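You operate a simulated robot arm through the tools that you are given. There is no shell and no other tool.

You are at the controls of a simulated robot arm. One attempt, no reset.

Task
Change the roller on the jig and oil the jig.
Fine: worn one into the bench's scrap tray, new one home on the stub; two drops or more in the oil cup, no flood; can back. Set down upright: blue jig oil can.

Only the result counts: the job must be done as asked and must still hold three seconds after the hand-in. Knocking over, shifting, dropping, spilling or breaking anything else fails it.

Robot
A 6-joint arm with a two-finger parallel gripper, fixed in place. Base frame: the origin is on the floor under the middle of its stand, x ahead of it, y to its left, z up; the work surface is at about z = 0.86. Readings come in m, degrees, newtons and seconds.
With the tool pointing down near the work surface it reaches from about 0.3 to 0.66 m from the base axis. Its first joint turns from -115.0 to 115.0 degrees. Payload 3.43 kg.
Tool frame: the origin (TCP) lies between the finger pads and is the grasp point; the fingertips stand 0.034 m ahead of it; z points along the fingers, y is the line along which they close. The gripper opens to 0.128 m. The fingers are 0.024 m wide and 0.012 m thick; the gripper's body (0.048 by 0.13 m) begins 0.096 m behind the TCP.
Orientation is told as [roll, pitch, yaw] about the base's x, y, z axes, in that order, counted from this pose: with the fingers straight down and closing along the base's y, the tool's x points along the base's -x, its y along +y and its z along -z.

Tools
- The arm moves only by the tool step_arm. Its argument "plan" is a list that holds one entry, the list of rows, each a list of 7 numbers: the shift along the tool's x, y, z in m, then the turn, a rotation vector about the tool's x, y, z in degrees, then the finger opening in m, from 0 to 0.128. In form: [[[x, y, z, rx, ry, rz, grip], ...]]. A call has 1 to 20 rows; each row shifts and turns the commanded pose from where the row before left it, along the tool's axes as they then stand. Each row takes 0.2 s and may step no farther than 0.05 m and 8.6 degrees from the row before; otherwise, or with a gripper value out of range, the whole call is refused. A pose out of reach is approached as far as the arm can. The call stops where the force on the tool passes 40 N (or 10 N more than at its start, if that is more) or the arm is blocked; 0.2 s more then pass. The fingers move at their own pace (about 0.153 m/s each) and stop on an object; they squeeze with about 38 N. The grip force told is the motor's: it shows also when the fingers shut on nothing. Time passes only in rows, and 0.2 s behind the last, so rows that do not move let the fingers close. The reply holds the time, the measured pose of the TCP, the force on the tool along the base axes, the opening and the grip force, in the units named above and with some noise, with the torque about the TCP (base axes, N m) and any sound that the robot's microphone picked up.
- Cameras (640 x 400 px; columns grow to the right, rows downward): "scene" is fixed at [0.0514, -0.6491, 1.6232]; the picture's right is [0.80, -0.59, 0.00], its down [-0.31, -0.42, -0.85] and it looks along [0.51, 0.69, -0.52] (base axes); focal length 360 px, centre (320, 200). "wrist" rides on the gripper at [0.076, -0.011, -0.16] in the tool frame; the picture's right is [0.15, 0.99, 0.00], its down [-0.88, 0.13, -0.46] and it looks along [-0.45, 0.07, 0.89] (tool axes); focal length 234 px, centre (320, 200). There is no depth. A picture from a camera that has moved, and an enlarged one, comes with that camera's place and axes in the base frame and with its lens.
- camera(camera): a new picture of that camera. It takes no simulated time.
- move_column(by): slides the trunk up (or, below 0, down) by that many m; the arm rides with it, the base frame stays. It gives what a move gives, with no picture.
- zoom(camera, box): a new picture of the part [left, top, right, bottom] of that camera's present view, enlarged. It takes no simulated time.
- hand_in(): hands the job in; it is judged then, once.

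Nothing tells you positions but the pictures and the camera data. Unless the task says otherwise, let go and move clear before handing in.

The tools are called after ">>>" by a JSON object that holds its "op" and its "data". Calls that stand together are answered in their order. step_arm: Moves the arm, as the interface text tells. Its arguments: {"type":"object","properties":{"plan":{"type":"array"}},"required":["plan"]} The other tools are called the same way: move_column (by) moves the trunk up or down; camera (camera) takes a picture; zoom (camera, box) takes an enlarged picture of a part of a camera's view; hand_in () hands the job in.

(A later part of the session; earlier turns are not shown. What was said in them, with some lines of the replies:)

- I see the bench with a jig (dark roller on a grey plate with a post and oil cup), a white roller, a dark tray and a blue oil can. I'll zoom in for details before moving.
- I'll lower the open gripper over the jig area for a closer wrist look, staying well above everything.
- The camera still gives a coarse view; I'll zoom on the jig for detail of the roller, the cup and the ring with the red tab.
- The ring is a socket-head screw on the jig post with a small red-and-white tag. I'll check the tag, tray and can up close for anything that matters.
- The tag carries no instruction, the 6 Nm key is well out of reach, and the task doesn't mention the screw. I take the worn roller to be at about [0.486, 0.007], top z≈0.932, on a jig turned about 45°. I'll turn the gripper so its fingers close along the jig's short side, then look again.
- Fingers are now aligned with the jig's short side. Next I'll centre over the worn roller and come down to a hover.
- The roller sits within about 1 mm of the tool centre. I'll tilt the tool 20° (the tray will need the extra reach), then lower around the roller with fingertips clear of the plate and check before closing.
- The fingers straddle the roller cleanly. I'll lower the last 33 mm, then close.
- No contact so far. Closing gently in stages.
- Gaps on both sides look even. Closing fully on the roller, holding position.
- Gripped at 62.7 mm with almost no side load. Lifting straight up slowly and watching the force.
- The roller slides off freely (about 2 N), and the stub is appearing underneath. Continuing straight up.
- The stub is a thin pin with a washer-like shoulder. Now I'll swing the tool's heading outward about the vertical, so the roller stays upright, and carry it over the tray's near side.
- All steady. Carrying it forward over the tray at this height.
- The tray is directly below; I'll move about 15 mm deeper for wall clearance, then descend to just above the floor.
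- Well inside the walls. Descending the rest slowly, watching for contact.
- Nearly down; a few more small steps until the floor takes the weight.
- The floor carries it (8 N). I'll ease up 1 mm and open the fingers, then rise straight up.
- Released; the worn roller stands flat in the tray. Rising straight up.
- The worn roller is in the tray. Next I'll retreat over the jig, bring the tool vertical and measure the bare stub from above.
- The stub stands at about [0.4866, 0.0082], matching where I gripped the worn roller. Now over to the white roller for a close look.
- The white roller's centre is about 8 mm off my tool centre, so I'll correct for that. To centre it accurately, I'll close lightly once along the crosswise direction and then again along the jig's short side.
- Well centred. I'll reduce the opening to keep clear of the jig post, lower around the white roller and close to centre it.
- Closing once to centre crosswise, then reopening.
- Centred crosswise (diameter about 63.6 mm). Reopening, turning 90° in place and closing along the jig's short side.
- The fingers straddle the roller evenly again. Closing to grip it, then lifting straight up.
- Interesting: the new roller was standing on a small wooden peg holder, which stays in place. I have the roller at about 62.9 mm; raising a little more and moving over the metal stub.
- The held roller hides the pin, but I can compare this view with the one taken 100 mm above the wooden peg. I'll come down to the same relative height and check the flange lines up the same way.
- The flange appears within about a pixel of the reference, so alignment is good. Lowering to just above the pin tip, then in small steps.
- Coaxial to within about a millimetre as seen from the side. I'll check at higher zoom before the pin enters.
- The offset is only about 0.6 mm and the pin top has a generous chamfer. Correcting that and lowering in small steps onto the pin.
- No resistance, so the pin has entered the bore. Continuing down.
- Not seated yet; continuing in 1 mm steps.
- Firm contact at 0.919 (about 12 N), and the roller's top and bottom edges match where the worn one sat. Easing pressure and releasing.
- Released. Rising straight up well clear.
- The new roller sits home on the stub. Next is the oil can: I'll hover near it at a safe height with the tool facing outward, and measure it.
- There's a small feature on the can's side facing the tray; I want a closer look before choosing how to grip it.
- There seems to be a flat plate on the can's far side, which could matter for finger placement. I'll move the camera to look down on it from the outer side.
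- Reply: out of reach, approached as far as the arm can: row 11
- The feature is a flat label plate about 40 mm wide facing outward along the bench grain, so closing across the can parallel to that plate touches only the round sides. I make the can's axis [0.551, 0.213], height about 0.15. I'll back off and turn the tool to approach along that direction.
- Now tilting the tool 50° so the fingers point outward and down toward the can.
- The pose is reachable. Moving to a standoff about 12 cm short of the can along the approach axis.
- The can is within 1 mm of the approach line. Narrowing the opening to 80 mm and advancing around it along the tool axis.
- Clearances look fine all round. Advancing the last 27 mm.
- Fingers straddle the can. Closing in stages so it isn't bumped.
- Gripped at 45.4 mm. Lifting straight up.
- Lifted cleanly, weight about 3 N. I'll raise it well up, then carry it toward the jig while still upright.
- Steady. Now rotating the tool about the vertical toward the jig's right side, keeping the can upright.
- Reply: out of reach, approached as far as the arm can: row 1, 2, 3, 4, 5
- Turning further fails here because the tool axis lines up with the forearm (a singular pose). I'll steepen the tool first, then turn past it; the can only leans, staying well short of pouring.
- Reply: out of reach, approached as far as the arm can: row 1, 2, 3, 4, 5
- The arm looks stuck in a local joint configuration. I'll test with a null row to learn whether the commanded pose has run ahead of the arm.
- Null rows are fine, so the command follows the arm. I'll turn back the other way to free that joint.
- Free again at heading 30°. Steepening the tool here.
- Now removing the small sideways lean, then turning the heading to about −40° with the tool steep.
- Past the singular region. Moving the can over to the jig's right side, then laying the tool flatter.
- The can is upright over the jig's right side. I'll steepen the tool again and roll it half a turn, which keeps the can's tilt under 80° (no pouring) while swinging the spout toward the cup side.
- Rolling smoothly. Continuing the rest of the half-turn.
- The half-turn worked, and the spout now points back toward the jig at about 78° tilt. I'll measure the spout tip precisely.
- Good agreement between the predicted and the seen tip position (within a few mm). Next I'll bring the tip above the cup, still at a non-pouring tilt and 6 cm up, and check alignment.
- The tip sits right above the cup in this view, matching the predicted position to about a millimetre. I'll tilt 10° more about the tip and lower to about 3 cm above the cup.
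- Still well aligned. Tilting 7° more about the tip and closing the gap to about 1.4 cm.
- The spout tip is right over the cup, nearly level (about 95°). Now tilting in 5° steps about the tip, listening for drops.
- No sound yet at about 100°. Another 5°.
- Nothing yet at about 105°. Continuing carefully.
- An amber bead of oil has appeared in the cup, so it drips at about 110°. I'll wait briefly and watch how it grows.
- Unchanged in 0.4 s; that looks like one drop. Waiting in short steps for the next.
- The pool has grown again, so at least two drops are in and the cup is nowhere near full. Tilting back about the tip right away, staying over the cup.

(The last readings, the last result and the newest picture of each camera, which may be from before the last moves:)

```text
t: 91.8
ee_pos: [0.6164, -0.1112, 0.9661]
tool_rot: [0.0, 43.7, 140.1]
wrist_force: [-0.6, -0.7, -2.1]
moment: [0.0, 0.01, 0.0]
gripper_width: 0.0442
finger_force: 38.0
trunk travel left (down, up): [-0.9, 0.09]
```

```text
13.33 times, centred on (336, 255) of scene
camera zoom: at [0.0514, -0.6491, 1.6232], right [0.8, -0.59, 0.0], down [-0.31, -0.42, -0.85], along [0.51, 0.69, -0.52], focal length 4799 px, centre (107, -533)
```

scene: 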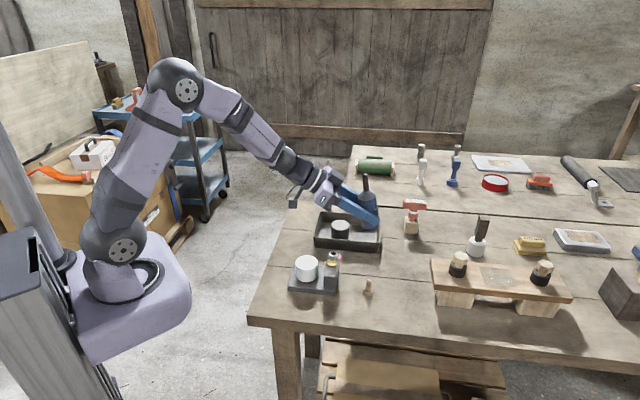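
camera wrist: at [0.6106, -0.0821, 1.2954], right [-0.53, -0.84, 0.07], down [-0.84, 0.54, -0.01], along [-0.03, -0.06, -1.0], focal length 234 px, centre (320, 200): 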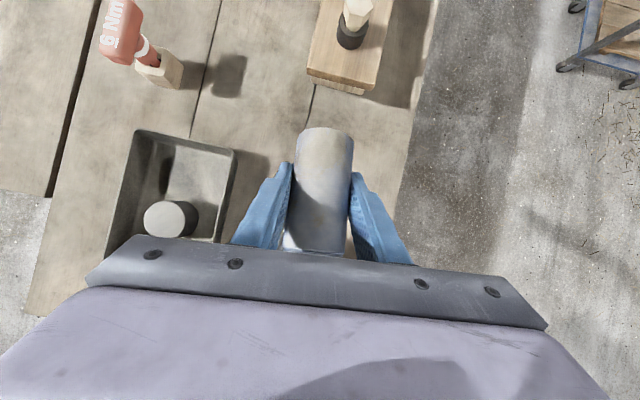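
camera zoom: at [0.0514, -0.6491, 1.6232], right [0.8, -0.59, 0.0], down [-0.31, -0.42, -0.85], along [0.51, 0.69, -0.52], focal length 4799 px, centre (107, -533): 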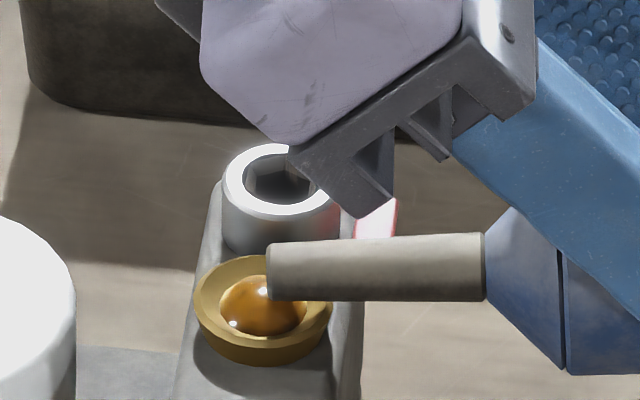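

The pool stays put with the spout level. Now lifting straight up over the cup, then tilting the can back toward upright.

>>> {"op": "step_arm", "data": {"plan": [[[0.0138, 0, -0.0145, 0, 0, 0, 0.035], [0.0138, 0, -0.0145, 0, 0, 0, 0.035], [-0.00958, 0, 0.01094, 0, -8, 0, 0.035], [-0.00958, 0, 0.01094, 0, -8, 0, 0.035], [0, 0, 0, 0, 0, 0, 0.035]]]}}

>>> {"op": "zoom", "data": {"camera": "scene", "box": [300, 200, 390, 280]}}

```text
t: 93.0
ee_pos: [0.616, -0.1095, 0.9777]
tool_rot: [0.0, 27.9, 140.0]
wrist_force: [0.8, 0.6, -2.0]
moment: [0.0, -0.04, 0.02]
gripper_width: 0.0445
finger_force: 38.3
trunk travel left (down, up): [-0.9, 0.09]
```

```text
5.00 times, centred on (345, 240) of scene
camera zoom: at [0.0514, -0.6491, 1.6232], right [0.8, -0.59, 0.0], down [-0.31, -0.42, -0.85], along [0.51, 0.69, -0.52], focal length 1800 px, centre (195, 0)
```

zoom: 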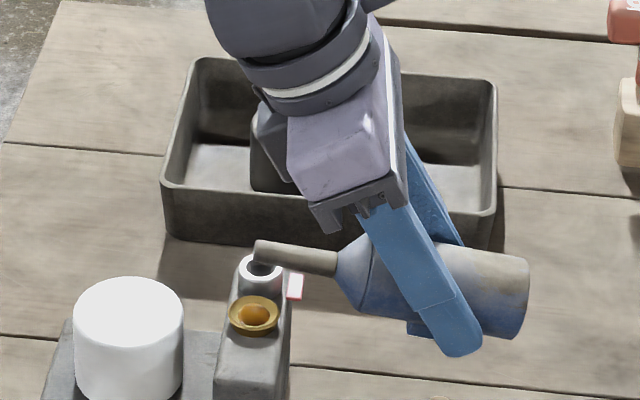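

Raising clear and rolling back the half-turn.

>>> {"op": "step_arm", "data": {"plan": [[[0.022, 0, -0.0415, 0, 0, 0, 0.035], [0.022, 0, -0.0415, 0, 0, 0, 0.035], [0.022, 0, -0.0415, 0, 0, 0, 0.035], [0, 0, 0, 0, 0, 8.5, 0.035], [0, 0, 0, 0, 0, 8.5, 0.035], [0, 0, 0, 0, 0, 8.5, 0.035], [0, 0, 0, 0, 0, 8.5, 0.035], [0, 0, 0, 0, 0, 8.5, 0.035], [0, 0, 0, 0, 0, 8.5, 0.035], [0, 0, 0, 0, 0, 8.5, 0.035], [0, 0, 0, 0, 0, 8.5, 0.035], [0, 0, 0, 0, 0, 8.5, 0.035], [0, 0, 0, 0, 0, 8.5, 0.035], [0, 0, 0, 0, 0, 0, 0.035]]]}}

>>> {"op": "zoom", "data": {"camera": "scene", "box": [260, 120, 420, 310]}}

>>> {"op": "zoom", "data": {"camera": "scene", "box": [315, 240, 355, 275]}}

```text
t: 96.0
ee_pos: [0.6159, -0.1091, 1.1186]
tool_rot: [-27.8, 2.3, 54.4]
wrist_force: [0.4, 0.9, -2.5]
moment: [0.02, -0.02, 0.0]
gripper_width: 0.0444
finger_force: 38.1
trunk travel left (down, up): [-0.9, 0.09]
```

```text
2.11 times, centred on (340, 215) of scene
camera zoom: at [0.0514, -0.6491, 1.6232], right [0.8, -0.59, 0.0], down [-0.31, -0.42, -0.85], along [0.51, 0.69, -0.52], focal length 758 px, centre (278, 168)
```

zoom: 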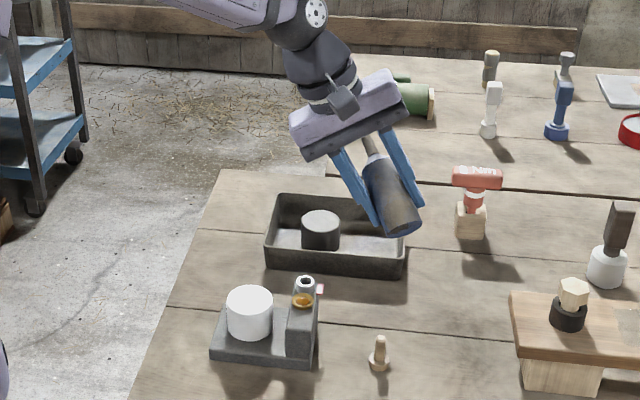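

```text
11.43 times, centred on (335, 258) of scene
camera zoom: at [0.0514, -0.6491, 1.6232], right [0.8, -0.59, 0.0], down [-0.31, -0.42, -0.85], along [0.51, 0.69, -0.52], focal length 4114 px, centre (149, -457)
```

zoom: 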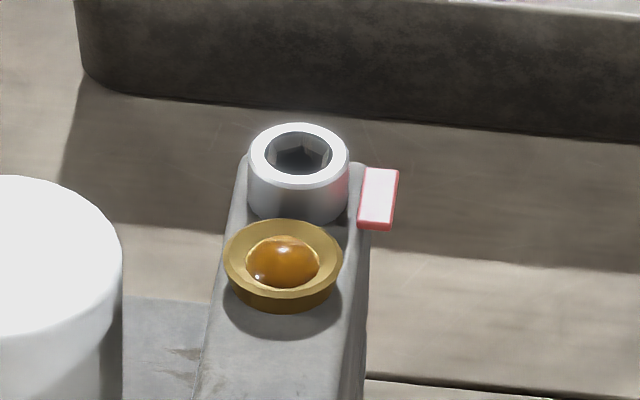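

The cup holds a neat pool of oil with nothing spilled around it. Rolling back the rest of the way.

>>> {"op": "step_arm", "data": {"plan": [[[0, 0, 0, 0, 0, 8.5, 0.035], [0, 0, 0, 0, 0, 8.5, 0.035], [0, 0, 0, 0, 0, 8.5, 0.035], [0, 0, 0, 0, 0, 8.5, 0.035], [0, 0, 0, 0, 0, 8.5, 0.035], [0, 0, 0, 0, 0, 8.5, 0.035], [0, 0, 0, 0, 0, 8.5, 0.035], [0, 0, 0, 0, 0, 8.5, 0.035], [0, 0, 0, 0, 0, 8.5, 0.035], [0, 0, 0, 0, 0, 8.5, 0.035], [0, 0, 0, 0, 0, 8.5, 0.035], [0, 0, 0, 0, 0, 1.5, 0.035], [0, 0, 0, 0, 0, 0, 0.035]]]}}

>>> {"op": "zoom", "data": {"camera": "scene", "box": [260, 120, 420, 310]}}

```text
t: 98.8
ee_pos: [0.6164, -0.1089, 1.1172]
tool_rot: [-0.2, -27.9, -40.0]
wrist_force: [0.0, 0.7, -3.0]
moment: [-0.03, 0.02, 0.0]
gripper_width: 0.0441
finger_force: 37.6
trunk travel left (down, up): [-0.9, 0.09]
```

```text
2.11 times, centred on (340, 215) of scene
camera zoom: at [0.0514, -0.6491, 1.6232], right [0.8, -0.59, 0.0], down [-0.31, -0.42, -0.85], along [0.51, 0.69, -0.52], focal length 758 px, centre (278, 168)
```

zoom: 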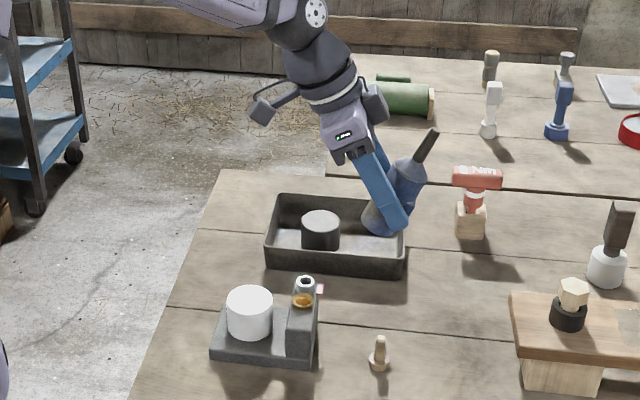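

Upright side up again. Now steepening, moving back toward the can's spot and turning to the original grasp heading.

>>> {"op": "step_arm", "data": {"plan": [[[0, 0, 0, 0, 6, 0, 0.035], [0, 0, 0, 0, 6, 0, 0.035], [0.0348, 0.019, -0.012, 0, 0, 0, 0.035], [0.0348, 0.019, -0.012, 0, 0, 0, 0.035], [0.0348, 0.019, -0.012, 0, 0, 0, 0.035], [0.0348, 0.019, -0.012, 0, 0, 0, 0.035], [0.0348, 0.019, -0.012, 0, 0, 0, 0.035], [0.0348, 0.019, -0.012, 0, 0, 0, 0.035], [0, 0, 0, 0, 0, 0, 0.035]]]}}

>>> {"op": "camera", "data": {"camera": "scene"}}

```text
t: 100.8
ee_pos: [0.5201, 0.1186, 1.1297]
tool_rot: [0.1, -15.9, -40.0]
wrist_force: [0.3, -0.5, -2.2]
moment: [0.03, -0.03, 0.0]
gripper_width: 0.0441
finger_force: 38.5
trunk travel left (down, up): [-0.9, 0.09]
```

```text
taken
```

scene: 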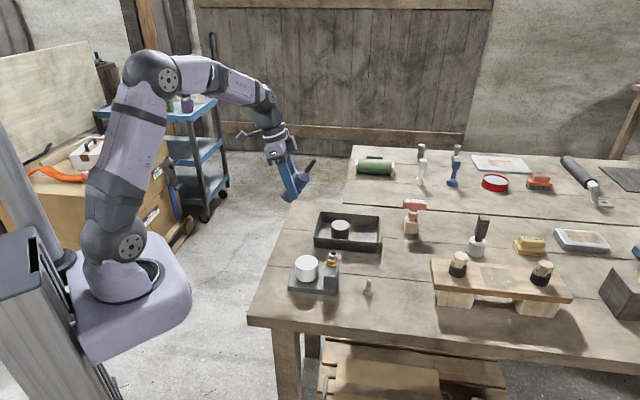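

Turning the heading back to +45.7°, then laying the tool back to the 50° grasp tilt.

>>> {"op": "step_arm", "data": {"plan": [[[0, 0, 0, -2.134, 0, -7.492, 0.035], [0, 0, 0, -2.134, 0, -7.492, 0.035], [0, 0, 0, -2.134, 0, -7.492, 0.035], [0, 0, 0, -2.134, 0, -7.492, 0.035], [0, 0, 0, -2.134, 0, -7.492, 0.035], [0, 0, 0, -2.134, 0, -7.492, 0.035], [0, 0, 0, -2.134, 0, -7.492, 0.035], [0, 0, 0, -2.134, 0, -7.492, 0.035], [0, 0, 0, -2.134, 0, -7.492, 0.035], [0, 0, 0, -2.134, 0, -7.492, 0.035], [0, 0, 0, -2.134, 0, -7.492, 0.035], [0, 0, 0, 0, -6.82, 0, 0.035], [0, 0, 0, 0, -6.82, 0, 0.035], [0, 0, 0, 0, -6.82, 0, 0.035], [0, 0, 0, 0, -6.82, 0, 0.035], [0, 0, 0, 0, -6.82, 0, 0.035], [0, 0, 0, 0, 0, 0, 0.035]]]}}

>>> {"op": "zoom", "data": {"camera": "scene", "box": [240, 130, 400, 300]}}

>>> {"op": "camera", "data": {"camera": "wrist"}}

```text
t: 104.4
ee_pos: [0.5196, 0.1175, 1.1299]
tool_rot: [-0.1, -49.9, 45.8]
wrist_force: [-0.2, -0.1, -2.6]
moment: [0.01, 0.01, -0.01]
gripper_width: 0.0439
finger_force: 37.6
trunk travel left (down, up): [-0.9, 0.09]
```

```text
2.35 times, centred on (320, 215) of scene
camera zoom: at [0.0514, -0.6491, 1.6232], right [0.8, -0.59, 0.0], down [-0.31, -0.42, -0.85], along [0.51, 0.69, -0.52], focal length 847 px, centre (320, 165)
```

zoom: 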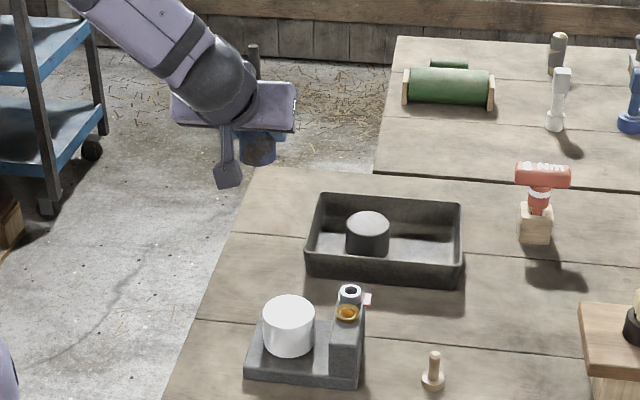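

```text
taken
camera wrist: at [0.4086, -0.0109, 1.1743], right [-0.77, 0.62, -0.11], down [0.06, 0.25, 0.97], along [0.63, 0.74, -0.23], focal length 234 px, centre (320, 200)
```

wrist: 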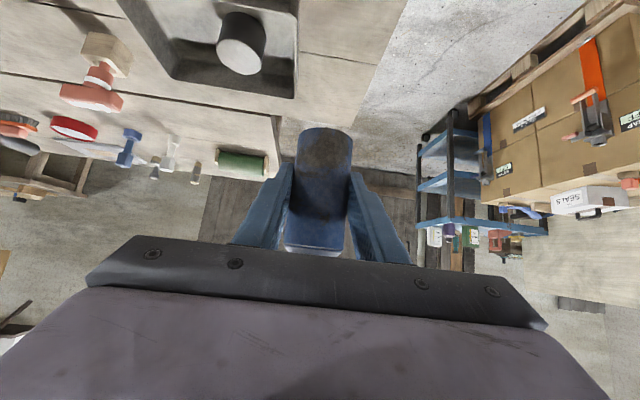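

Back in the grasp orientation. The measured grip width has crept down a little, so I'll check whether the can shifted in the fingers before setting it down.

>>> {"op": "zoom", "data": {"camera": "wrist", "box": [260, 110, 390, 260]}}

>>> {"op": "zoom", "data": {"camera": "scene", "box": [280, 135, 330, 185]}}

```text
2.67 times, centred on (325, 185) of wrist
camera zoom: at [0.4086, -0.0109, 1.1743], right [-0.77, 0.62, -0.11], down [0.06, 0.25, 0.97], along [0.63, 0.74, -0.23], focal length 624 px, centre (307, 240)
```

zoom: 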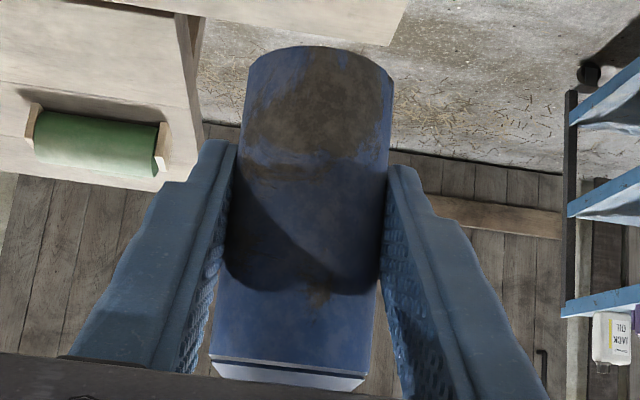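

```text
8.00 times, centred on (305, 160) of scene
camera zoom: at [0.0514, -0.6491, 1.6232], right [0.8, -0.59, 0.0], down [-0.31, -0.42, -0.85], along [0.51, 0.69, -0.52], focal length 2880 px, centre (440, 520)
```

zoom: 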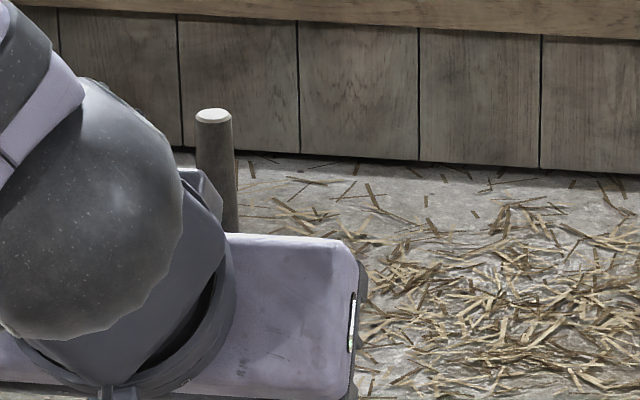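

The can's tip is where expected to within about 1–2 mm, so it's still straight in the fingers. Moving above its original spot.

>>> {"op": "step_arm", "data": {"plan": [[[0.0109, 0.0087, 0.0321, 0, 0, 0, 0.035], [0.0109, 0.0087, 0.0321, 0, 0, 0, 0.035], [0.0109, 0.0087, 0.0321, 0, 0, 0, 0.035], [0.0108, 0.0088, 0.0321, 0, 0, 0, 0.035], [0.0108, 0.0088, 0.0322, 0, 0, 0, 0.035], [0, 0, 0, 0, 0, 0, 0.035]]]}}

>>> {"op": "camera", "data": {"camera": "wrist"}}

>>> {"op": "zoom", "data": {"camera": "scene", "box": [255, 170, 345, 260]}}

```text
t: 105.8
ee_pos: [0.5511, 0.2133, 0.9841]
tool_rot: [0.0, -50.0, 45.8]
wrist_force: [0.0, -0.5, -2.1]
moment: [-0.02, 0.03, 0.01]
gripper_width: 0.0439
finger_force: 37.9
trunk travel left (down, up): [-0.9, 0.09]
```

```text
taken
camera wrist: at [0.4383, 0.0826, 1.0298], right [-0.77, 0.62, -0.11], down [0.06, 0.25, 0.97], along [0.63, 0.74, -0.23], focal length 234 px, centre (320, 200)
```

wrist: 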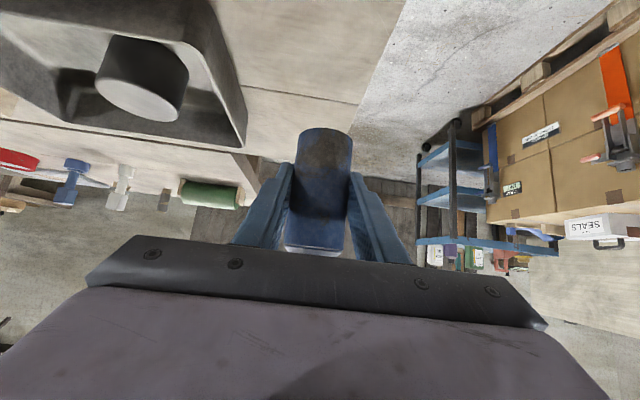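

```text
4.44 times, centred on (300, 215) of scene
camera zoom: at [0.0514, -0.6491, 1.6232], right [0.8, -0.59, 0.0], down [-0.31, -0.42, -0.85], along [0.51, 0.69, -0.52], focal length 1600 px, centre (409, 133)
```

zoom: 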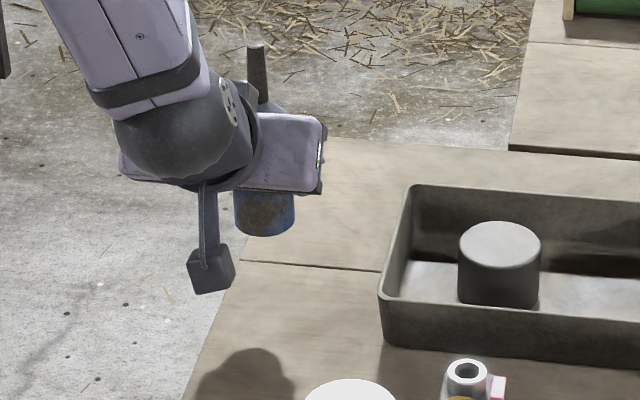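

Directly above the original spot (camera pose matches the grasp within a millimetre). Lowering.

>>> {"op": "step_arm", "data": {"plan": [[[0.0191, 0, 0.0161, 0, 0, 0, 0.035], [0.0191, 0, 0.0161, 0, 0, 0, 0.035], [0.0123, 0, 0.0103, 0, 0, 0, 0.035], [0, 0, 0, 0, 0, 0, 0.035], [0, 0, 0, 0, 0, 0, 0.035]]]}}

>>> {"op": "zoom", "data": {"camera": "scene", "box": [265, 190, 345, 260]}}

>>> {"op": "camera", "data": {"camera": "wrist"}}

```text
t: 107.0
ee_pos: [0.5517, 0.2124, 0.9183]
tool_rot: [-0.1, -49.9, 45.8]
wrist_force: [-0.1, -0.1, -2.2]
moment: [-0.03, 0.02, 0.0]
gripper_width: 0.044
finger_force: 38.5
trunk travel left (down, up): [-0.9, 0.09]
```

```text
5.71 times, centred on (305, 225) of scene
camera zoom: at [0.0514, -0.6491, 1.6232], right [0.8, -0.59, 0.0], down [-0.31, -0.42, -0.85], along [0.51, 0.69, -0.52], focal length 2057 px, centre (406, 57)
```

zoom: 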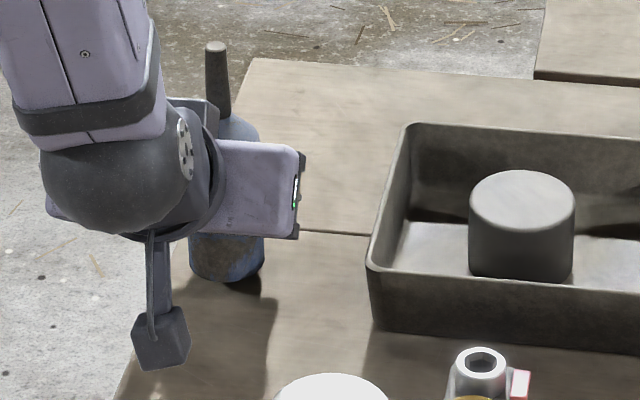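

```text
taken
camera wrist: at [0.439, 0.0824, 0.9631], right [-0.77, 0.62, -0.11], down [0.06, 0.25, 0.97], along [0.63, 0.74, -0.23], focal length 234 px, centre (320, 200)
```

wrist: 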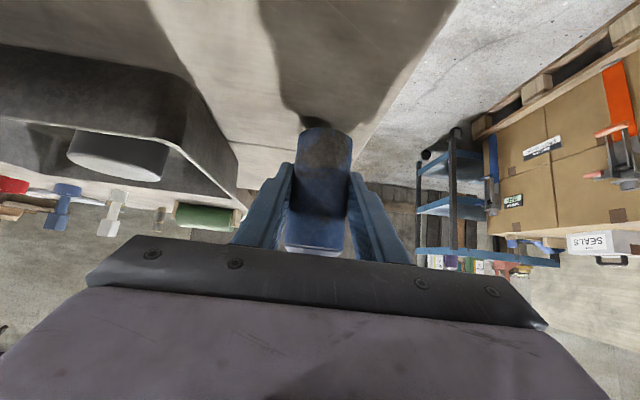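

About 13 mm to go. Lowering slowly to contact.

>>> {"op": "step_arm", "data": {"plan": [[[0.00383, 0, 0.00322, 0, 0, 0, 0.035], [0.00306, 0, 0.00257, 0, 0, 0, 0.035], [0, 0, 0, 0, 0, 0, 0.035]]]}}

```text
t: 107.8
ee_pos: [0.551, 0.2126, 0.9088]
tool_rot: [-0.2, -49.9, 45.7]
wrist_force: [-1.2, -0.8, -1.6]
moment: [-0.02, 0.02, 0.03]
gripper_width: 0.0441
finger_force: 38.5
trunk travel left (down, up): [-0.9, 0.09]
```

>>> {"op": "step_arm", "data": {"plan": [[[0.00115, 0, 0.00096, 0, 0, 0, 0.035], [0.00115, 0, 0.00096, 0, 0, 0, 0.035], [0, 0, 0, 0, 0, 0, 0.035]]]}}

>>> {"op": "zoom", "data": {"camera": "scene", "box": [275, 215, 315, 250]}}

```text
t: 108.6
ee_pos: [0.5492, 0.212, 0.9074]
tool_rot: [-0.1, -50.0, 45.9]
wrist_force: [-1.7, 0.1, 4.8]
moment: [0.18, -0.03, 0.03]
gripper_width: 0.0436
finger_force: 37.9
trunk travel left (down, up): [-0.9, 0.09]
```

```text
11.43 times, centred on (295, 232) of scene
camera zoom: at [0.0514, -0.6491, 1.6232], right [0.8, -0.59, 0.0], down [-0.31, -0.42, -0.85], along [0.51, 0.69, -0.52], focal length 4114 px, centre (606, -171)
```

zoom: 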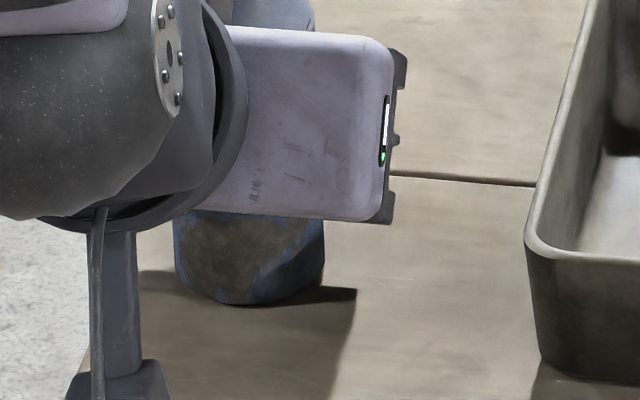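

The bench is taking the can's weight (about 7 N). Opening the fingers gently.

>>> {"op": "step_arm", "data": {"plan": [[[0, 0, 0, 0, 0, 0, 0.0445], [0, 0, 0, 0, 0, 0, 0.046], [0, 0, 0, 0, 0, 0, 0.048], [0, 0, 0, 0, 0, 0, 0.052], [0, 0, 0, 0, 0, 0, 0.06], [0, 0, 0, 0, 0, 0, 0.07], [0, 0, 0, 0, 0, 0, 0.08], [0, 0, 0, 0, 0, 0, 0.08]]]}}

>>> {"op": "camera", "data": {"camera": "wrist"}}

>>> {"op": "zoom", "data": {"camera": "scene", "box": [265, 190, 345, 260]}}

```text
t: 110.4
ee_pos: [0.5515, 0.2122, 0.9067]
tool_rot: [0.0, -50.0, 45.8]
wrist_force: [-1.4, -0.1, -0.3]
moment: [-0.01, 0.0, 0.01]
gripper_width: 0.0798
finger_force: 0.0
trunk travel left (down, up): [-0.9, 0.09]
```

```text
taken
camera wrist: at [0.4392, 0.0825, 0.9516], right [-0.77, 0.62, -0.11], down [0.06, 0.25, 0.97], along [0.63, 0.74, -0.23], focal length 234 px, centre (320, 200)
```

wrist: 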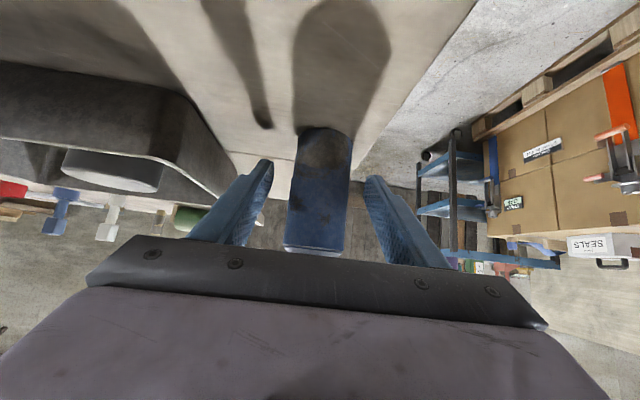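

```text
5.71 times, centred on (305, 225) of scene
camera zoom: at [0.0514, -0.6491, 1.6232], right [0.8, -0.59, 0.0], down [-0.31, -0.42, -0.85], along [0.51, 0.69, -0.52], focal length 2057 px, centre (406, 57)
```

zoom: 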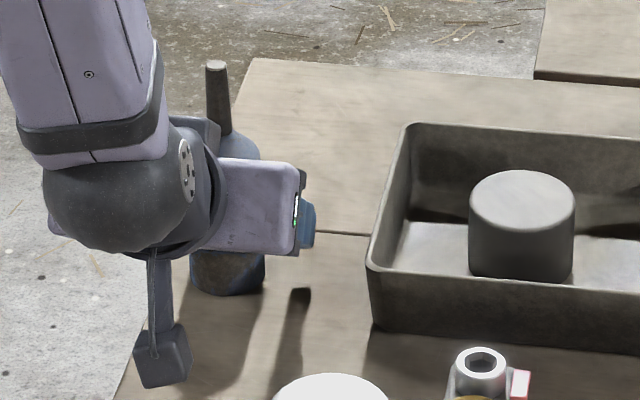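

The can stands free between the fingers. Backing out along the same straight approach line.

>>> {"op": "step_arm", "data": {"plan": [[[0, 0, -0.02, 0, 0, 0, 0.08], [0, 0, -0.03, 0, 0, 0, 0.08], [0, 0, -0.035, 0, 0, 0, 0.08], [0, 0, -0.035, 0, 0, 0, 0.08], [0, 0, 0, 0, 0, 0, 0.08]]]}}

>>> {"op": "zoom", "data": {"camera": "wrist", "box": [240, 80, 400, 245]}}

>>> {"op": "zoom", "data": {"camera": "scene", "box": [265, 190, 345, 260]}}

```text
t: 111.6
ee_pos: [0.4864, 0.147, 0.9842]
tool_rot: [-0.1, -49.9, 45.8]
wrist_force: [1.1, 0.1, -0.2]
moment: [0.02, -0.02, 0.01]
gripper_width: 0.0802
finger_force: 0.2
trunk travel left (down, up): [-0.9, 0.09]
```

```text
2.42 times, centred on (320, 162) of wrist
camera zoom: at [0.3754, 0.0166, 1.0282], right [-0.77, 0.62, -0.11], down [0.06, 0.25, 0.97], along [0.63, 0.74, -0.23], focal length 568 px, centre (320, 291)
```

zoom: 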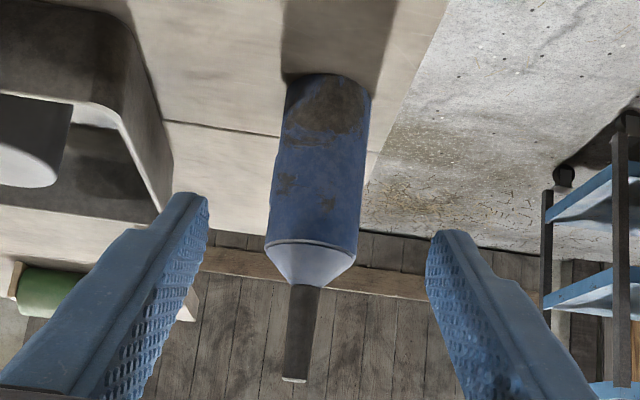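

```text
5.71 times, centred on (305, 225) of scene
camera zoom: at [0.0514, -0.6491, 1.6232], right [0.8, -0.59, 0.0], down [-0.31, -0.42, -0.85], along [0.51, 0.69, -0.52], focal length 2057 px, centre (406, 57)
```

zoom: 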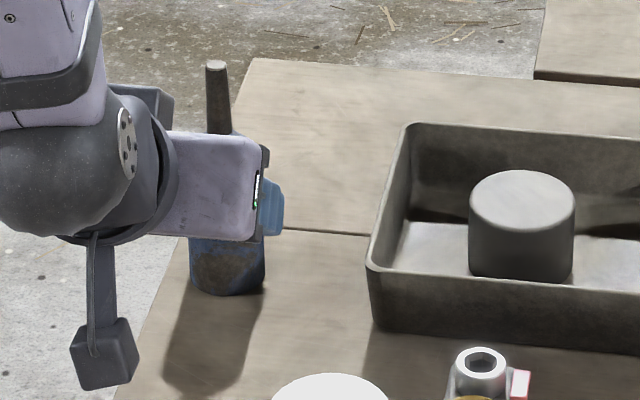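

The can stands upright, within about 6 mm of where it was. Raising the arm clear and then checking everything.

>>> {"op": "step_arm", "data": {"plan": [[[-0.0306, 0, -0.0257, 0, 0, 0, 0.08], [-0.0306, 0, -0.0257, 0, 0, 0, 0.08], [-0.0306, 0, -0.0257, 0, 0, 0, 0.08], [-0.0306, 0, -0.0257, 0, 0, 0, 0.08], [0, 0, 0, 0, 0, 0, 0.08], [0, 0, 0, 0, 0, 0, 0.08]]]}}

>>> {"op": "camera", "data": {"camera": "scene"}}

>>> {"op": "zoom", "data": {"camera": "scene", "box": [265, 190, 395, 305]}}

>>> {"op": "zoom", "data": {"camera": "scene", "box": [282, 200, 304, 244]}}

>>> {"op": "zoom", "data": {"camera": "scene", "box": [285, 240, 355, 300]}}

```text
t: 113.0
ee_pos: [0.4872, 0.145, 1.1451]
tool_rot: [-0.1, -50.0, 45.8]
wrist_force: [-0.4, 1.3, 0.5]
moment: [0.05, -0.01, 0.01]
gripper_width: 0.0803
finger_force: 0.0
trunk travel left (down, up): [-0.9, 0.09]
```

```text
taken
```

scene: 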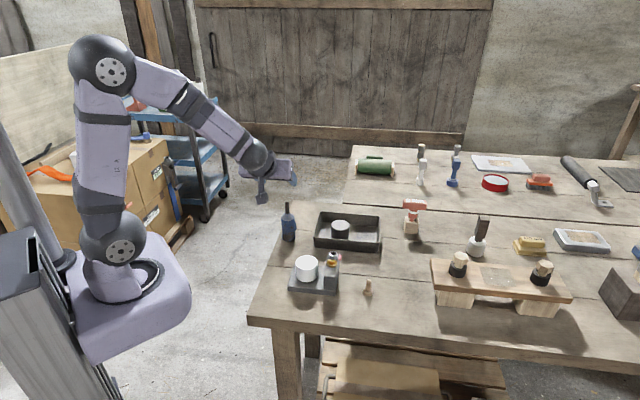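

```text
3.48 times, centred on (330, 248) of scene
camera zoom: at [0.0514, -0.6491, 1.6232], right [0.8, -0.59, 0.0], down [-0.31, -0.42, -0.85], along [0.51, 0.69, -0.52], focal length 1252 px, centre (285, 35)
```

zoom: 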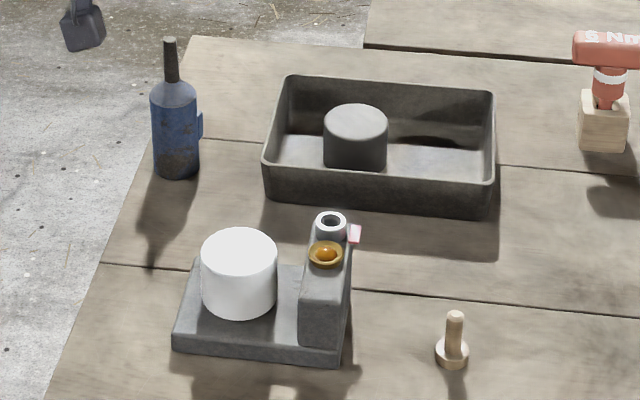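

```text
9.09 times, centred on (293, 222) of scene
camera zoom: at [0.0514, -0.6491, 1.6232], right [0.8, -0.59, 0.0], down [-0.31, -0.42, -0.85], along [0.51, 0.69, -0.52], focal length 3272 px, centre (566, 0)
```

zoom: 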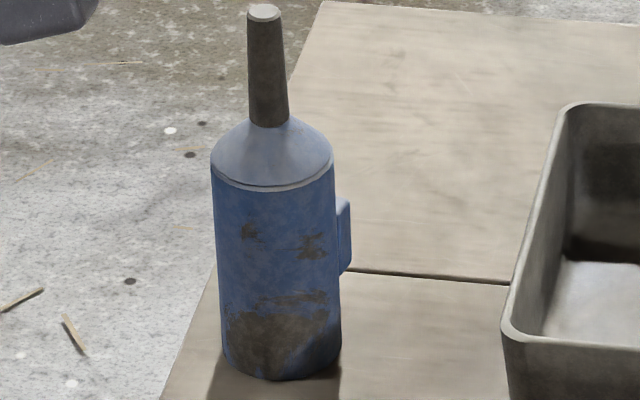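

```text
6.67 times, centred on (320, 270) of scene
camera zoom: at [0.0514, -0.6491, 1.6232], right [0.8, -0.59, 0.0], down [-0.31, -0.42, -0.85], along [0.51, 0.69, -0.52], focal length 2400 px, centre (320, -267)
```

zoom: 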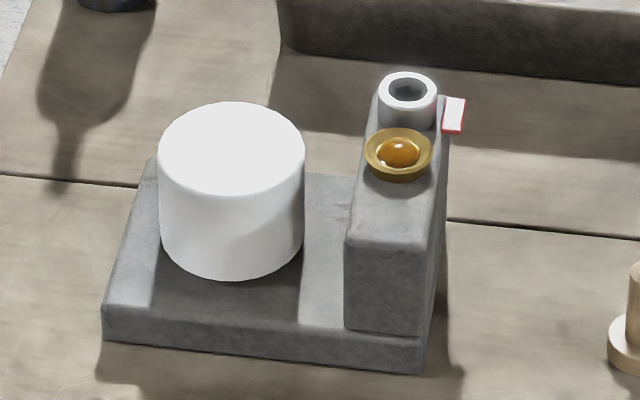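

Everything looks right: worn roller in the tray, new roller seated, can upright. One last close look at the cup and the new roller's seating.

>>> {"op": "zoom", "data": {"camera": "scene", "box": [320, 244, 350, 268]}}

>>> {"op": "zoom", "data": {"camera": "scene", "box": [290, 250, 330, 290]}}

>>> {"op": "camera", "data": {"camera": "wrist"}}

```text
16.00 times, centred on (335, 256) of scene
camera zoom: at [0.0514, -0.6491, 1.6232], right [0.8, -0.59, 0.0], down [-0.31, -0.42, -0.85], along [0.51, 0.69, -0.52], focal length 5759 px, centre (80, -696)
```

zoom: 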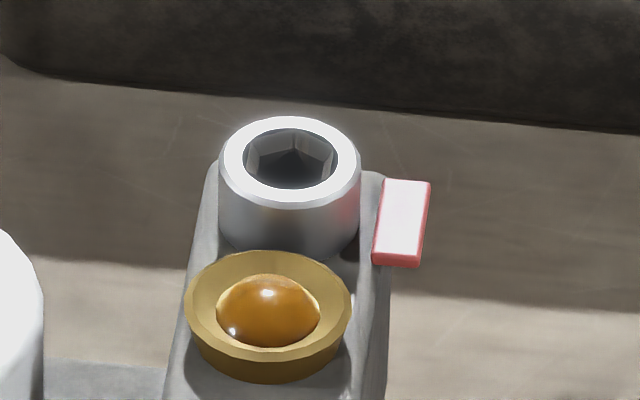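

```text
10.00 times, centred on (310, 270) of scene
camera zoom: at [0.0514, -0.6491, 1.6232], right [0.8, -0.59, 0.0], down [-0.31, -0.42, -0.85], along [0.51, 0.69, -0.52], focal length 3600 px, centre (420, -500)
```

zoom: 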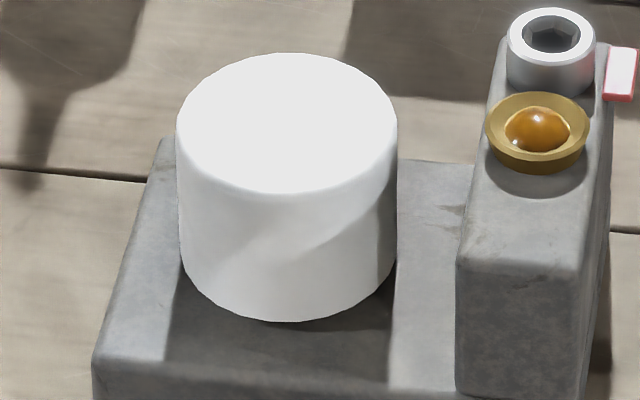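

```text
taken
camera wrist: at [0.3747, 0.0159, 1.1893], right [-0.77, 0.62, -0.11], down [0.06, 0.25, 0.97], along [0.63, 0.74, -0.23], focal length 234 px, centre (320, 200)
```

wrist: 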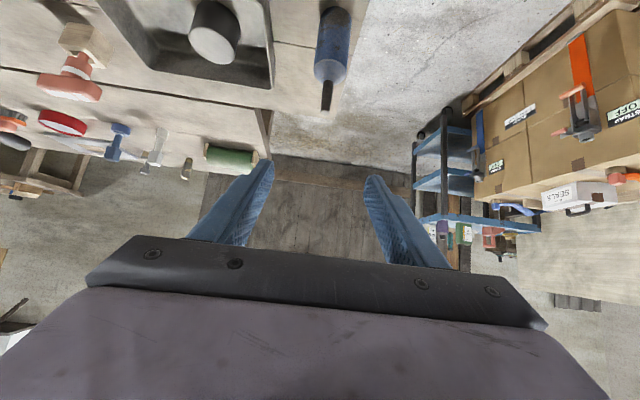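

The worn roller is in the scrap tray and the new one sits home on the stub. I saw the oil pool form and then grow once more, so the cup holds at least two drops, with no overflow. The can stands upright about 6 mm from its old spot, and the arm is clear. Handing in.

>>> {"op": "hand_in", "data": {}}

```text
The job is handed in.
```

The roller is changed and the jig is oiled. I've handed the job in, and no verdict has come back yet.

- **Worn roller:** standing flat inside the bench's scrap tray.
- **New roller:** fully down on the stub. I felt firm contact on seating, and its edges line up with where the worn one sat.
- **Oil:** I saw the pool form and then grow once more, so I count at least two drops. It covers about 60% of the cup's width, with no overflow and no spill around it.
- **Oil can:** upright and released, about 6 mm from where it first stood. It slipped slightly in the grip while pouring and looks turned a little about its own axis.

The new roller had been standing on a small wooden peg holder. I gripped the roller there twice to centre it, so the holder may have moved by up to a millimetre. I left the jig's socket screw and the 6 Nm key alone, since the task didn't mention them.
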